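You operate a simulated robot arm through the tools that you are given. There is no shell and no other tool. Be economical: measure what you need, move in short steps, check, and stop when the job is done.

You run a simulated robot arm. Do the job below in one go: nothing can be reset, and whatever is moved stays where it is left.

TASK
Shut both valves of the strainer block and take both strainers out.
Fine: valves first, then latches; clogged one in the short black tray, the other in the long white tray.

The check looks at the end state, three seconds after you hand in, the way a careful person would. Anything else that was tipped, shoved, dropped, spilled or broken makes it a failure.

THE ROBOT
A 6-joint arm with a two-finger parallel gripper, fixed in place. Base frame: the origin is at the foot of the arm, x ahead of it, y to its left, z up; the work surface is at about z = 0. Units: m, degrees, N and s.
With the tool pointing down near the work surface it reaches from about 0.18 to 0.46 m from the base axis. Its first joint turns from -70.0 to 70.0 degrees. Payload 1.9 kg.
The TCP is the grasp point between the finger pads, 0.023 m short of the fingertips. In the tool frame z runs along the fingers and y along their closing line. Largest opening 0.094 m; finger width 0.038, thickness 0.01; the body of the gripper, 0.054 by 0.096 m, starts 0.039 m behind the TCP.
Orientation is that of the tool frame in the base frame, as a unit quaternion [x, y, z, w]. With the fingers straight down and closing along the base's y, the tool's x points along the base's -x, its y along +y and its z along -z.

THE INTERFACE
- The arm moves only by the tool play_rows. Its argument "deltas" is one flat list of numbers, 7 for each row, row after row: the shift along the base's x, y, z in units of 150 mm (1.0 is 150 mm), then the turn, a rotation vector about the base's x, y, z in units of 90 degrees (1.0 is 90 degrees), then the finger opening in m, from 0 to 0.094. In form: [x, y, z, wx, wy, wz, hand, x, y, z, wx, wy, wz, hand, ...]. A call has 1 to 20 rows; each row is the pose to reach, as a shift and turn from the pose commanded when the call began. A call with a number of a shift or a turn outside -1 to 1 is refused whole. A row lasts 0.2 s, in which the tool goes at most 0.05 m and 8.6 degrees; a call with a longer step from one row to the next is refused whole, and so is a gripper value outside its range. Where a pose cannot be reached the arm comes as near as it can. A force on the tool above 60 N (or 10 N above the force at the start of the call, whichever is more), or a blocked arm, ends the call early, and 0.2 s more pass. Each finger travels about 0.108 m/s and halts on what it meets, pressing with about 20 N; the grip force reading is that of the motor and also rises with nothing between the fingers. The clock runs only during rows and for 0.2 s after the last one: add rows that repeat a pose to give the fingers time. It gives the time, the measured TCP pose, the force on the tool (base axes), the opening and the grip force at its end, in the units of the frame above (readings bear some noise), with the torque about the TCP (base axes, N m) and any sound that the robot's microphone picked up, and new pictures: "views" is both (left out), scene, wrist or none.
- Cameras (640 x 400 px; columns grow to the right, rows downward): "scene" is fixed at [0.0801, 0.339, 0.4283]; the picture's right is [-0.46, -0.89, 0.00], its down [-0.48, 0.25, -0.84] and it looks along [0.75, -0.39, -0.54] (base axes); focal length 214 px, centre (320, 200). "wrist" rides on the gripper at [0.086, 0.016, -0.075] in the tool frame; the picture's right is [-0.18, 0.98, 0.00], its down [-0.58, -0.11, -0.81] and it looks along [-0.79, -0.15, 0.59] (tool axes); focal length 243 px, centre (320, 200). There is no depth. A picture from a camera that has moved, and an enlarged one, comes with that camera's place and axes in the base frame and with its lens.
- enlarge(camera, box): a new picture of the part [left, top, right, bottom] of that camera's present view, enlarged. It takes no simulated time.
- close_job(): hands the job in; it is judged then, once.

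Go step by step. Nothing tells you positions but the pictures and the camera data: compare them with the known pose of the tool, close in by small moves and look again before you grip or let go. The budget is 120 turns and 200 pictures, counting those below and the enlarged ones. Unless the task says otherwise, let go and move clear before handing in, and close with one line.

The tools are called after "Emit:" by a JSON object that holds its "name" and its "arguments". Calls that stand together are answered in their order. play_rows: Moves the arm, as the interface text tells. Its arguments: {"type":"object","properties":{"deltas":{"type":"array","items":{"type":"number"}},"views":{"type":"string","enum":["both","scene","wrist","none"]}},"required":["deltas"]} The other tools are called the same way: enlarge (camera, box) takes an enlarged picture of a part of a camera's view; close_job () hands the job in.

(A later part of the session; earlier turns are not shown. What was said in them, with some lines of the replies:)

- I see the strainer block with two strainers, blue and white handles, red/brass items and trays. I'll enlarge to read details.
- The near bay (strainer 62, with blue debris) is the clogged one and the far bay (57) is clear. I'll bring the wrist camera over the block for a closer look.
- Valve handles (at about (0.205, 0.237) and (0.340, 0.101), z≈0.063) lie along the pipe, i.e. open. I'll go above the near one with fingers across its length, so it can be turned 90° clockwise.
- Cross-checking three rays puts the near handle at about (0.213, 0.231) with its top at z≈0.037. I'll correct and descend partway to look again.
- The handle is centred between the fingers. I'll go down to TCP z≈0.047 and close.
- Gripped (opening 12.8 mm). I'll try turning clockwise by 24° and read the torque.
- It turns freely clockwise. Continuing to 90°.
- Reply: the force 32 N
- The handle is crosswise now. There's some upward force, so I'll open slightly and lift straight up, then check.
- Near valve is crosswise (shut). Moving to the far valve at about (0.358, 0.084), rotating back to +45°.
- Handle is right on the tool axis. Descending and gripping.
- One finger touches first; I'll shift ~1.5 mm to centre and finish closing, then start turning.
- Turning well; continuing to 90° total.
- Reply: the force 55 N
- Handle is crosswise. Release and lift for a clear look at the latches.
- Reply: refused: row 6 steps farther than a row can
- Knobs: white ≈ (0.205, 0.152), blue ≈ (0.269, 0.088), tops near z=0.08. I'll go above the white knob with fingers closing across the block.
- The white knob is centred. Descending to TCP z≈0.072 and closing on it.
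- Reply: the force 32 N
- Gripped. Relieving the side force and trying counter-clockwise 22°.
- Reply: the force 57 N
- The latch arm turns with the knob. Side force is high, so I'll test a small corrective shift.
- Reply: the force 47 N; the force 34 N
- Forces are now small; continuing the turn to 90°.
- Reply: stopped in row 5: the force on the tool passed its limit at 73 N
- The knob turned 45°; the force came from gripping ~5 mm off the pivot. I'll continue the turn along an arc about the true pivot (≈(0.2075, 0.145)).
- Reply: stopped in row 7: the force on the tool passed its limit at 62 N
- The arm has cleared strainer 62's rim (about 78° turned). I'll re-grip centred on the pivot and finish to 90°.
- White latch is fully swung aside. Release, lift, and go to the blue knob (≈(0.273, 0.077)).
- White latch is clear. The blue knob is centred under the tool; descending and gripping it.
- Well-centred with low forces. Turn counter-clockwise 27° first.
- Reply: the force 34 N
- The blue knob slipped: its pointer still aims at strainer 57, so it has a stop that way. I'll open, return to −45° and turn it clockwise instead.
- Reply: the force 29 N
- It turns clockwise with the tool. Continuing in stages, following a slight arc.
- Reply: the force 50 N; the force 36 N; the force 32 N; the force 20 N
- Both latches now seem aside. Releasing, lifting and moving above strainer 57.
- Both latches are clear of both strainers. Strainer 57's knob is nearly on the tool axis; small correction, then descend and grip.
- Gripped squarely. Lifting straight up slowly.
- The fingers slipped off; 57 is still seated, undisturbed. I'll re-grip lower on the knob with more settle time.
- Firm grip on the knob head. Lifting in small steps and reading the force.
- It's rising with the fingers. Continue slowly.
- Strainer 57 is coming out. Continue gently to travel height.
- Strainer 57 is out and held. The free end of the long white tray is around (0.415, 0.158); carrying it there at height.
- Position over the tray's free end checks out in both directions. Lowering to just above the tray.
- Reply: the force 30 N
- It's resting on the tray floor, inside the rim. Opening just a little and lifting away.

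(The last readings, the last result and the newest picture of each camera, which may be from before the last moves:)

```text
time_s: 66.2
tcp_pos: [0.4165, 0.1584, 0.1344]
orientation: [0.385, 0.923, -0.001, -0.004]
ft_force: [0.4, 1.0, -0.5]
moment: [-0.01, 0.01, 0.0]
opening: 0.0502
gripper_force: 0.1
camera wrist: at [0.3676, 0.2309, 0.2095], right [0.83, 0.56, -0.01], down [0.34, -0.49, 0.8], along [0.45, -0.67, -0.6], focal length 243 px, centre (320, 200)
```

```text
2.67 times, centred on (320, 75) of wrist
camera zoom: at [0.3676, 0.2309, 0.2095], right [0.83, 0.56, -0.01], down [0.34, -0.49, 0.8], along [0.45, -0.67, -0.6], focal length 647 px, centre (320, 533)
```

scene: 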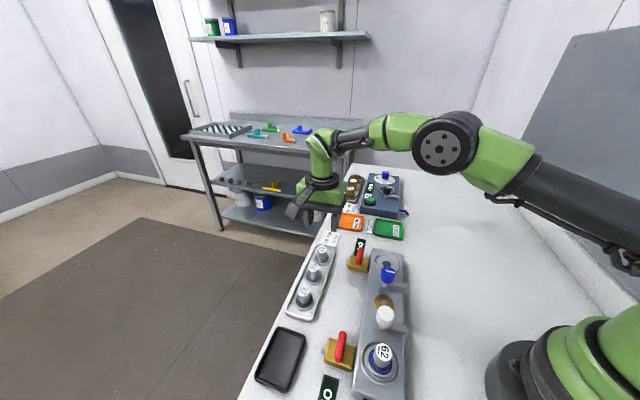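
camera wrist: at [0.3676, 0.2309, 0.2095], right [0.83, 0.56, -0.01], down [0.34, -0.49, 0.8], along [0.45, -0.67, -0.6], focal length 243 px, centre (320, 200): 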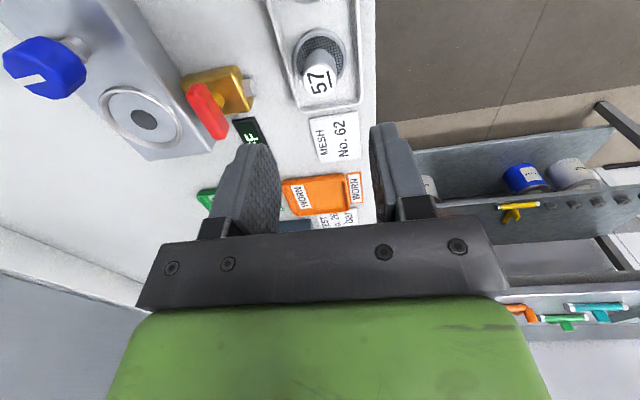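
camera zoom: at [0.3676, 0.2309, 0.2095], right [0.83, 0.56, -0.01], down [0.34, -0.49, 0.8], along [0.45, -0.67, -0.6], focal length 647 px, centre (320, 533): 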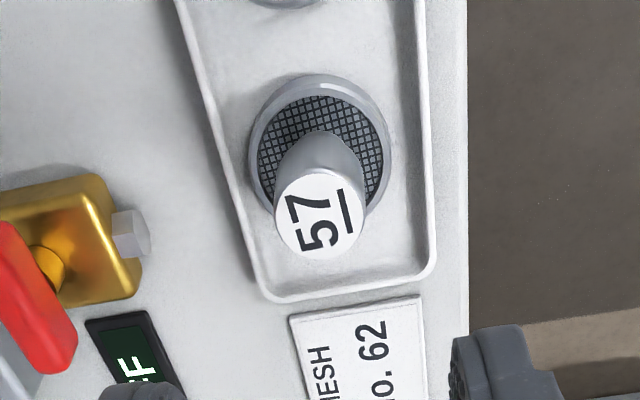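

Strainer 57 stands well in the long white tray. Now back to strainer 62 at about (0.168, 0.185).

Emit:
{"name": "play_rows", "arguments": {"deltas": [0, 0, 0.2, 0, 0, 0, 0.06, -0.2, 0.02, 0.3, 0, 0, 0, 0.06, -0.45, 0.05, 0.3, 0, 0, 0, 0.06, -0.7, 0.09, 0.3, 0, 0, 0, 0.06, -0.95, 0.13, 0.3, 0, 0, 0, 0.06], "views": "none"}}

Emit:
{"name": "play_rows", "arguments": {"deltas": [-0.25, 0.02, 0, 0, 0, 0, 0.06, -0.5, 0.04, -0.1, 0, 0, 0, 0.06, -0.7, 0.055, -0.25, 0, 0, 0, 0.06, -0.707, 0.055, -0.28, 0, 0, 0, 0.06]}}

Emit:
{"name": "enlarge", "arguments": {"camera": "wrist", "box": [200, 0, 440, 150]}}

```text
time_s: 67.4
tcp_pos: [0.2737, 0.1786, 0.1789]
orientation: [0.383, 0.924, 0.001, -0.003]
ft_force: [0.9, -0.3, 0.4]
moment: [-0.02, 0.02, 0.01]
opening: 0.0599
gripper_force: 0.1
```

```text
time_s: 68.4
tcp_pos: [0.1667, 0.1857, 0.136]
orientation: [0.384, 0.923, 0.0, -0.004]
ft_force: [-0.2, 0.0, -0.2]
moment: [0.0, 0.0, -0.04]
opening: 0.0597
gripper_force: 0.1
camera wrist: at [0.1178, 0.2573, 0.2119], right [0.83, 0.56, 0.0], down [0.34, -0.49, 0.8], along [0.45, -0.67, -0.6], focal length 243 px, centre (320, 200)
```

scene: 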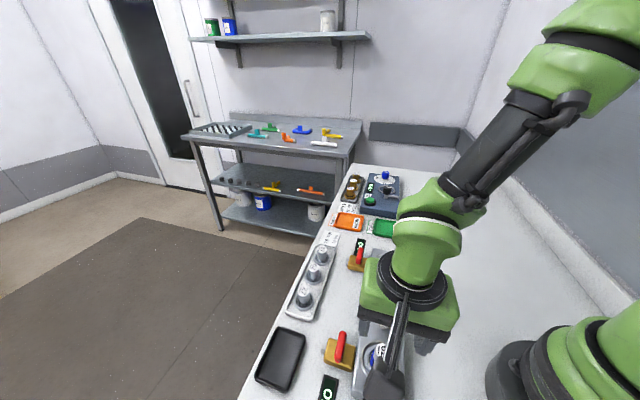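
wrist: 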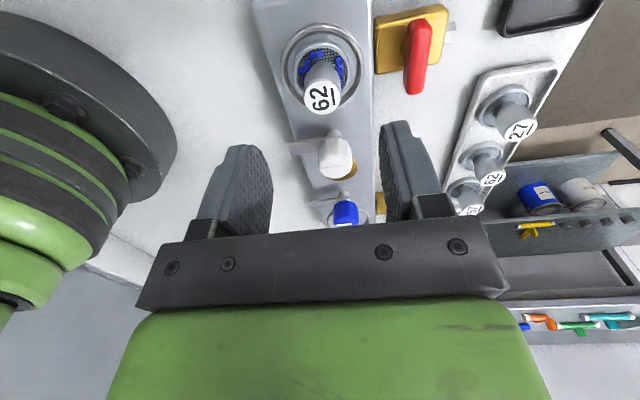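

```text
2.67 times, centred on (320, 75) of wrist
camera zoom: at [0.1178, 0.2573, 0.2119], right [0.83, 0.56, 0.0], down [0.34, -0.49, 0.8], along [0.45, -0.67, -0.6], focal length 647 px, centre (320, 533)
```

zoom: 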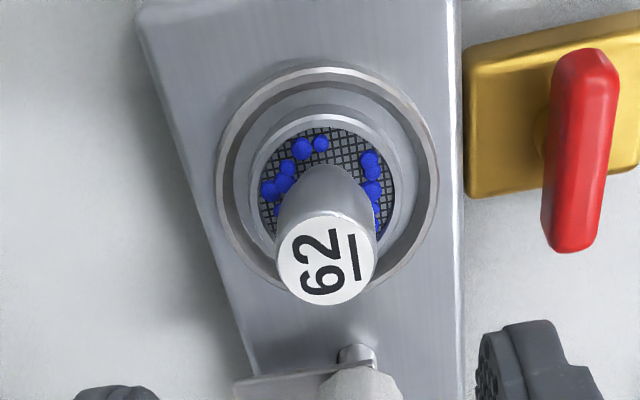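

Nearly centred; descend and grip strainer 62 gently.

Emit:
{"name": "play_rows", "arguments": {"deltas": [0.009, 0.006, -0.15, 0, 0, 0, 0.06, 0.009, 0.006, -0.3, 0, 0, 0, 0.06, 0.009, 0.006, -0.42, 0, 0, 0, 0.06, 0.009, 0.006, -0.483, 0, 0, 0, 0.06, 0.009, 0.006, -0.483, 0, 0, 0, 0.04, 0.009, 0.006, -0.483, 0, 0, 0, 0.02, 0.009, 0.006, -0.483, 0, 0, 0, 0, 0.009, 0.006, -0.483, 0, 0, 0, 0, 0.009, 0.006, -0.483, 0, 0, 0, 0], "views": "wrist"}}

Emit:
{"name": "enlarge", "arguments": {"camera": "wrist", "box": [220, 80, 420, 220]}}

```text
time_s: 70.4
tcp_pos: [0.1692, 0.1867, 0.064]
orientation: [0.382, 0.924, 0.0, -0.004]
ft_force: [-0.7, 0.0, 0.3]
moment: [0.02, -0.02, 0.02]
opening: 0.0239
gripper_force: 20.2
camera wrist: at [0.1199, 0.2594, 0.1404], right [0.83, 0.56, 0.0], down [0.34, -0.49, 0.8], along [0.45, -0.67, -0.6], focal length 243 px, centre (320, 200)
```

wrist: 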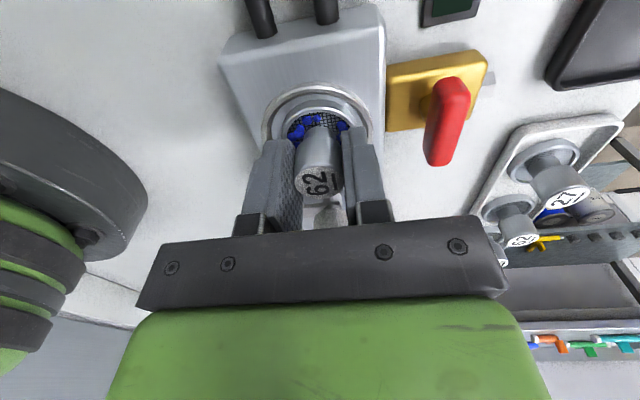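

```text
2.86 times, centred on (320, 150) of wrist
camera zoom: at [0.1199, 0.2594, 0.1404], right [0.83, 0.56, 0.0], down [0.34, -0.49, 0.8], along [0.45, -0.67, -0.6], focal length 693 px, centre (320, 343)
```

zoom: 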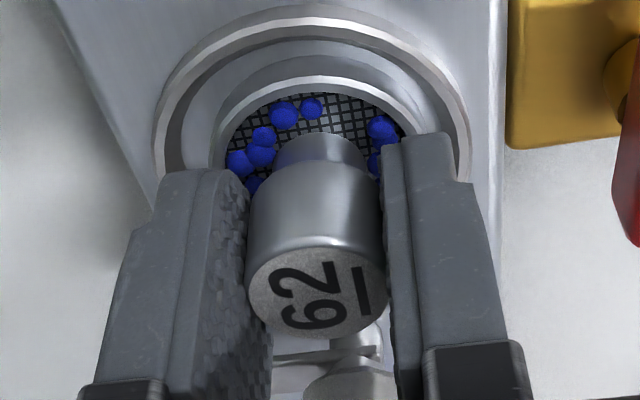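

Same good grip. Lifting slowly.

Emit:
{"name": "play_rows", "arguments": {"deltas": [0, 0, 0.01, 0, 0, 0, 0, 0, 0, 0.02, 0, 0, 0, 0, 0, 0, 0.035, 0, 0, 0, 0, 0, 0, 0.05, 0, 0, 0, 0, 0, 0, 0.07, 0, 0, 0, 0, 0, 0, 0.09, 0, 0, 0, 0, 0, 0, 0.115, 0, 0, 0, 0, 0, 0, 0.14, 0, 0, 0, 0, 0, 0, 0.165, 0, 0, 0, 0, 0, 0, 0.19, 0, 0, 0, 0, 0, 0, 0.22, 0, 0, 0, 0, 0, 0, 0.25, 0, 0, 0, 0, 0, 0, 0.28, 0, 0, 0, 0, 0, 0, 0.31, 0, 0, 0, 0, 0, 0, 0.34, 0, 0, 0, 0, 0, 0, 0.37, 0, 0, 0, 0, 0, 0, 0.4, 0, 0, 0, 0]}}

Emit:
{"name": "enlarge", "arguments": {"camera": "wrist", "box": [200, 0, 440, 200]}}

Emit:
{"name": "enlarge", "arguments": {"camera": "scene", "box": [240, 300, 400, 400]}}

```text
time_s: 74.0
tcp_pos: [0.1695, 0.1868, 0.1243]
orientation: [0.383, 0.924, 0.0, -0.004]
ft_force: [0.3, -1.0, -0.3]
moment: [0.01, 0.0, 0.0]
opening: 0.0241
gripper_force: 20.0
camera wrist: at [0.1195, 0.259, 0.199], right [0.83, 0.56, 0.0], down [0.34, -0.49, 0.8], along [0.45, -0.67, -0.6], focal length 243 px, centre (320, 200)
```

scene: 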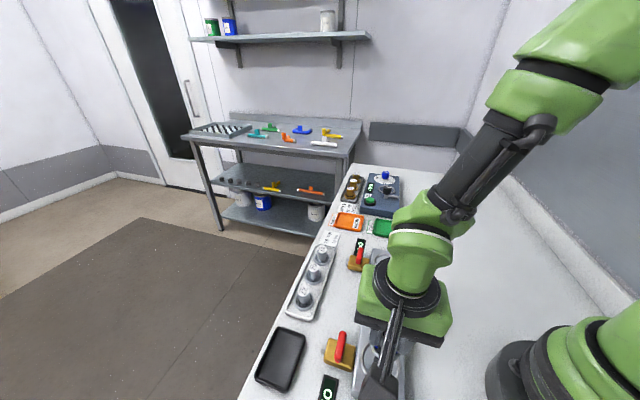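
wrist: 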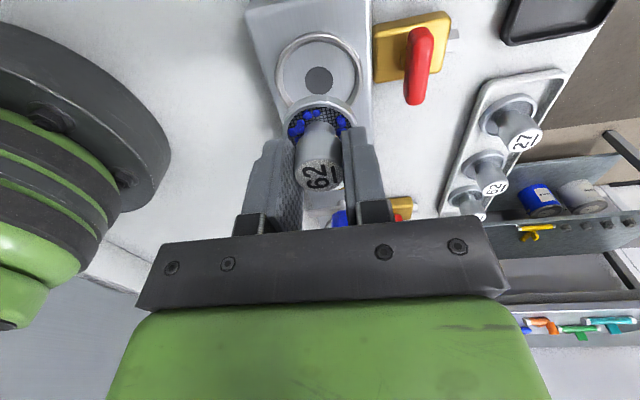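

```text
2.00 times, centred on (320, 100) of wrist
camera zoom: at [0.1195, 0.259, 0.199], right [0.83, 0.56, 0.0], down [0.34, -0.49, 0.8], along [0.45, -0.67, -0.6], focal length 485 px, centre (320, 400)
```

zoom: 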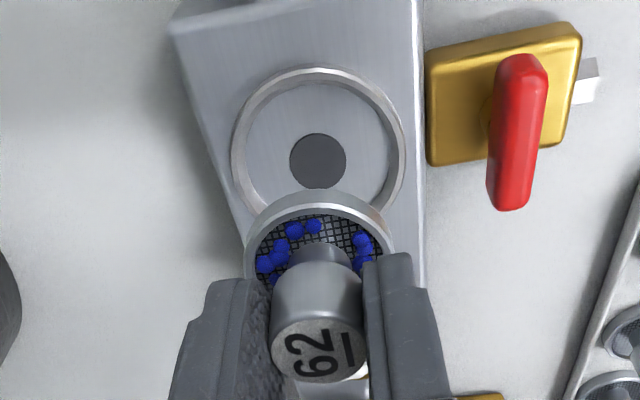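

```text
4.00 times, centred on (320, 350) of scene
camera zoom: at [0.0801, 0.339, 0.4283], right [-0.46, -0.89, 0.0], down [-0.48, 0.25, -0.84], along [0.75, -0.39, -0.54], focal length 858 px, centre (320, -400)
```

zoom: 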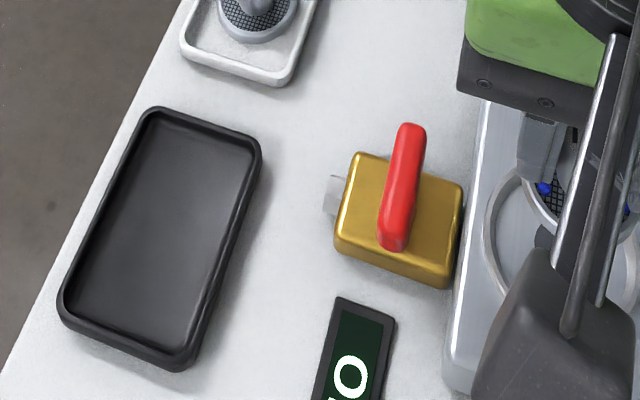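

Clogged strainer 62 is out. Carrying it slowly to the short black tray, centred near (0.254, 0.324).

Emit:
{"name": "play_rows", "arguments": {"deltas": [0.01, 0.02, 0.03, 0, 0, 0, 0, 0.04, 0.06, 0.05, 0, 0, 0, 0, 0.08, 0.13, 0.05, 0, 0, 0, 0, 0.13, 0.21, 0.05, 0, 0, 0, 0, 0.18, 0.29, 0.05, 0, 0, 0, 0, 0.23, 0.37, 0.05, 0, 0, 0, 0, 0.28, 0.45, 0.05, 0, 0, 0, 0, 0.33, 0.53, 0.05, 0, 0, 0, 0, 0.38, 0.61, 0.05, 0, 0, 0, 0, 0.43, 0.69, 0.05, 0, 0, 0, 0, 0.48, 0.77, 0.05, 0, 0, 0, 0, 0.52, 0.84, 0.03, 0, 0, 0, 0, 0.55, 0.89, 0, 0, 0, 0, 0, 0.563, 0.911, 0, 0, 0, 0, 0]}}

Emit:
{"name": "enlarge", "arguments": {"camera": "wrist", "box": [200, 0, 440, 200]}}

Emit:
{"name": "enlarge", "arguments": {"camera": "scene", "box": [200, 280, 360, 400]}}

```text
time_s: 77.0
tcp_pos: [0.252, 0.3235, 0.1229]
orientation: [0.384, 0.923, -0.001, -0.004]
ft_force: [0.0, 0.8, -1.1]
moment: [-0.01, -0.04, 0.01]
opening: 0.024
gripper_force: 19.7
camera wrist: at [0.204, 0.3962, 0.1991], right [0.83, 0.56, -0.01], down [0.34, -0.49, 0.8], along [0.45, -0.67, -0.6], focal length 243 px, centre (320, 200)
```

scene: 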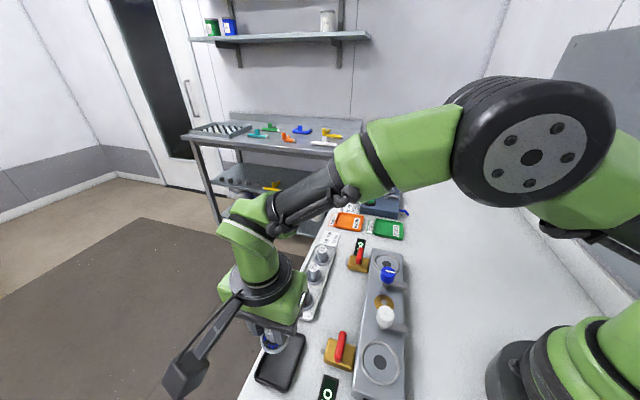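
wrist: 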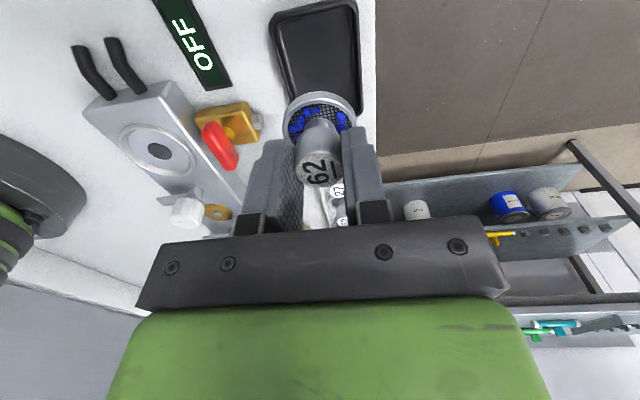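

```text
2.00 times, centred on (320, 100) of wrist
camera zoom: at [0.204, 0.3962, 0.1991], right [0.83, 0.56, -0.01], down [0.34, -0.49, 0.8], along [0.45, -0.67, -0.6], focal length 485 px, centre (320, 400)
```

zoom: 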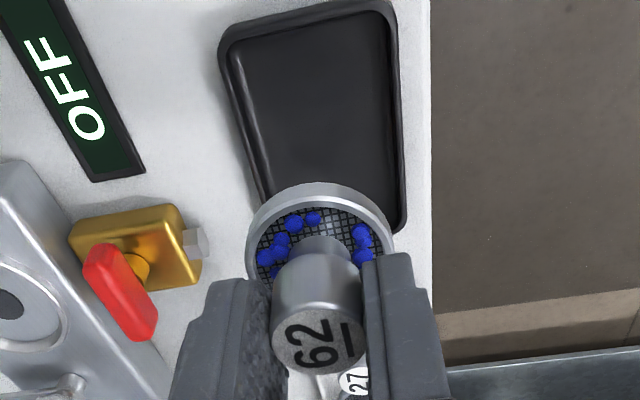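

```text
3.33 times, centred on (280, 340) of scene
camera zoom: at [0.0801, 0.339, 0.4283], right [-0.46, -0.89, 0.0], down [-0.48, 0.25, -0.84], along [0.75, -0.39, -0.54], focal length 715 px, centre (453, -267)
```

zoom: 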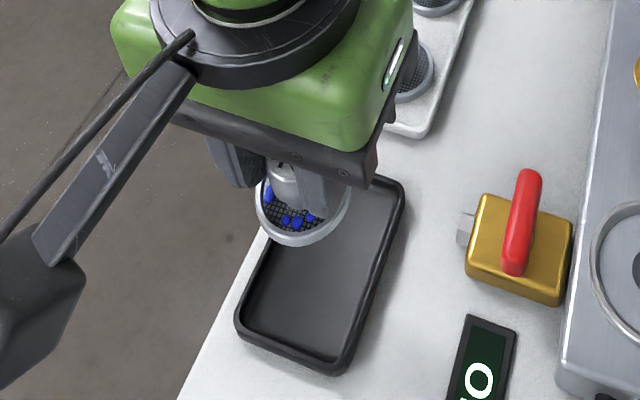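

Centred over the black tray. Lowering gently.

Emit:
{"name": "play_rows", "arguments": {"deltas": [0, 0, -0.05, 0, 0, 0, 0, 0, 0, -0.1, 0, 0, 0, 0, 0, 0, -0.15, 0, 0, 0, 0, 0, 0, -0.2, 0, 0, 0, 0, 0, 0, -0.25, 0, 0, 0, 0, 0, 0, -0.3, 0, 0, 0, 0, 0, 0, -0.35, 0, 0, 0, 0, 0, 0, -0.4, 0, 0, 0, 0, 0, 0, -0.44, 0, 0, 0, 0, 0, 0, -0.47, 0, 0, 0, 0, 0, 0, -0.49, 0, 0, 0, 0, 0, 0, -0.5, 0, 0, 0, 0]}}

Emit:
{"name": "enlarge", "arguments": {"camera": "wrist", "box": [200, 0, 440, 200]}}

```text
time_s: 79.6
tcp_pos: [0.2534, 0.3237, 0.0478]
orientation: [0.384, 0.923, -0.001, -0.004]
ft_force: [0.9, -0.4, -0.6]
moment: [-0.02, 0.0, -0.04]
opening: 0.0238
gripper_force: 20.4
camera wrist: at [0.204, 0.3961, 0.1239], right [0.83, 0.56, 0.0], down [0.34, -0.49, 0.8], along [0.45, -0.67, -0.6], focal length 243 px, centre (320, 200)
```

scene: 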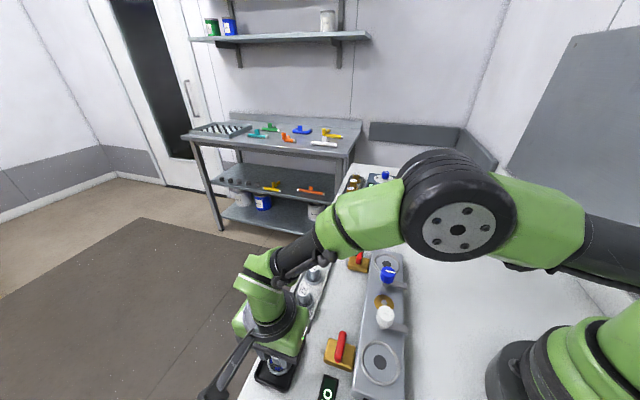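
wrist: 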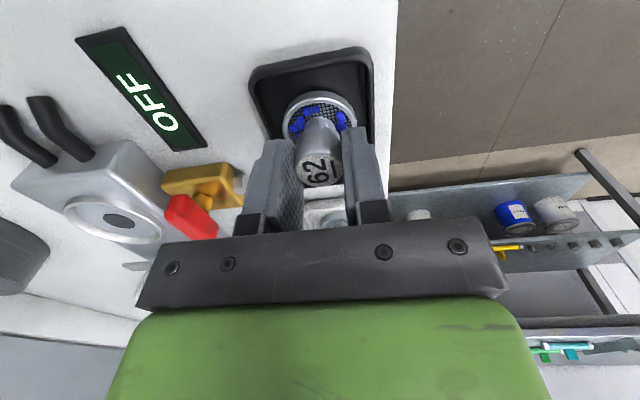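

```text
2.00 times, centred on (320, 100) of wrist
camera zoom: at [0.204, 0.3961, 0.1239], right [0.83, 0.56, 0.0], down [0.34, -0.49, 0.8], along [0.45, -0.67, -0.6], focal length 485 px, centre (320, 400)
```

zoom: 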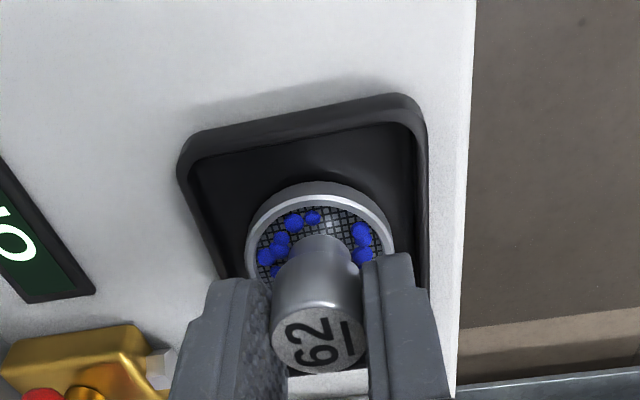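

Just above the floor of the tray, inside the rim. A couple more millimetres until contact.

Emit:
{"name": "play_rows", "arguments": {"deltas": [0, 0, -0.01, 0, 0, 0, 0, 0, 0, -0.016, 0, 0, 0, 0, 0, 0, -0.016, 0, 0, 0, 0], "views": "none"}}

```text
time_s: 80.4
tcp_pos: [0.2531, 0.3239, 0.0475]
orientation: [0.385, 0.923, 0.001, -0.004]
ft_force: [-2.0, -0.6, 7.3]
moment: [0.1, 0.0, 0.01]
opening: 0.0239
gripper_force: 19.8
```

Light contact with the floor (7 N). Releasing and lifting clear.

Emit:
{"name": "play_rows", "arguments": {"deltas": [0, 0, 0, 0, 0, 0, 0.028, 0, 0, 0, 0, 0, 0, 0.036, 0, 0, 0, 0, 0, 0, 0.036, 0, 0, 0.06, 0, 0, 0, 0.036, 0, 0, 0.18, 0, 0, 0, 0.036, 0, 0, 0.36, 0, 0, 0, 0.04, 0, 0, 0.6, 0, 0, 0, 0.05, 0, 0, 0.85, 0, 0, 0, 0.05, 0, -0.15, 0.95, 0, 0, 0, 0.05, 0, -0.4, 0.95, 0, 0, 0, 0.05, 0, -0.7, 0.95, 0, 0, 0, 0.05, 0, -0.95, 0.95, 0, 0, 0, 0.05]}}

Emit:
{"name": "enlarge", "arguments": {"camera": "scene", "box": [240, 220, 440, 400]}}

Emit:
{"name": "enlarge", "arguments": {"camera": "wrist", "box": [160, 0, 480, 200]}}

```text
time_s: 83.0
tcp_pos: [0.2541, 0.1825, 0.1884]
orientation: [0.385, 0.923, 0.0, -0.004]
ft_force: [1.1, -0.1, -1.1]
moment: [-0.03, 0.01, -0.02]
opening: 0.0498
gripper_force: 0.1
camera wrist: at [0.2045, 0.2546, 0.2634], right [0.83, 0.56, 0.0], down [0.34, -0.49, 0.8], along [0.45, -0.67, -0.6], focal length 243 px, centre (320, 200)
```

scene: 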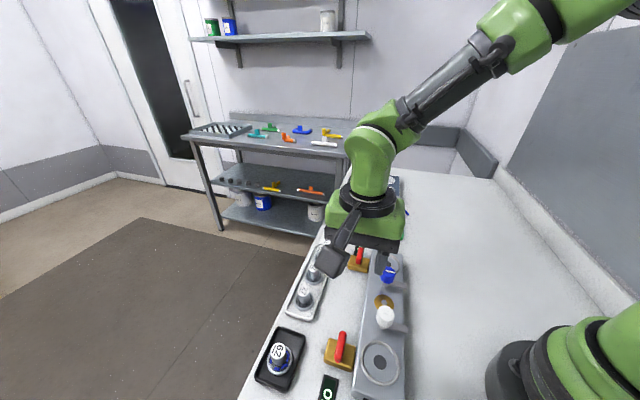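
wrist: 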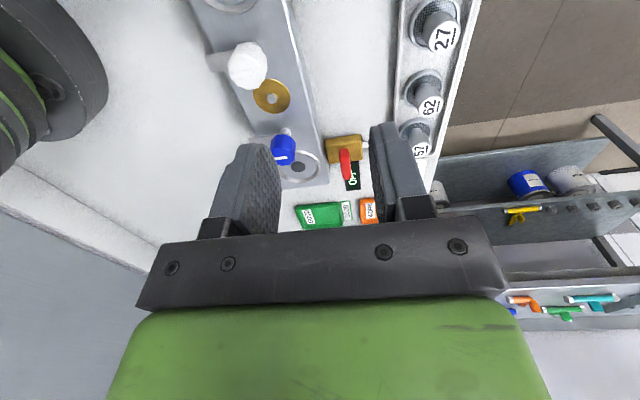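

```text
2.22 times, centred on (340, 310) of scene
camera zoom: at [0.0801, 0.339, 0.4283], right [-0.46, -0.89, 0.0], down [-0.48, 0.25, -0.84], along [0.75, -0.39, -0.54], focal length 477 px, centre (276, -44)
```

zoom: 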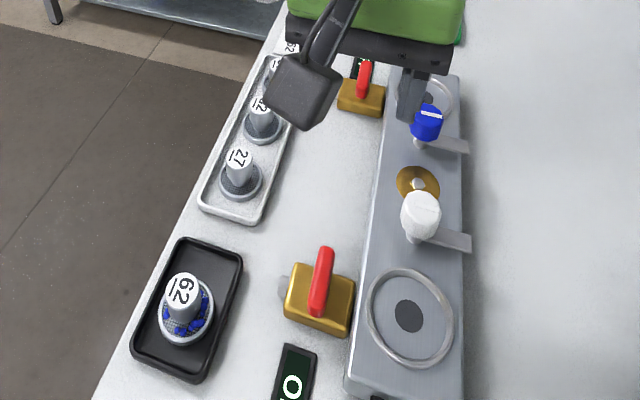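

```text
2.00 times, centred on (320, 100) of wrist
camera zoom: at [0.2045, 0.2546, 0.2634], right [0.83, 0.56, 0.0], down [0.34, -0.49, 0.8], along [0.45, -0.67, -0.6], focal length 485 px, centre (320, 400)
```

zoom: 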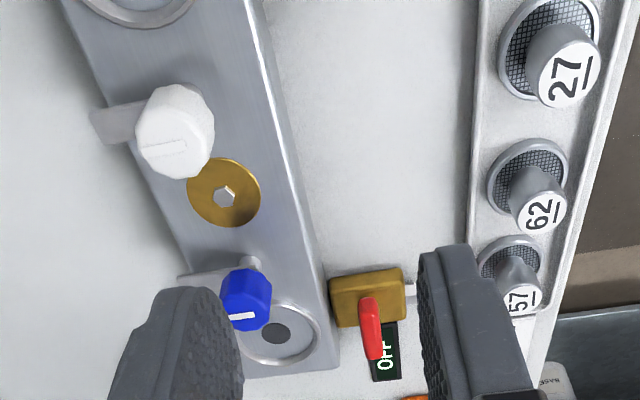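

Both valves are crosswise and read OFF, both latches are swung aside and both seats are empty. Clogged 62 is in the black tray, 57 is in the white tray, and the arm is clear, so I'm handing in.

Emit:
{"name": "close_job", "arguments": {}}

```text
The job is handed in.
```

Both valves are shut, both latches are turned aside, and both strainers are out: clogged No. 62 is in the short black tray and clear No. 57 is in the long white tray.
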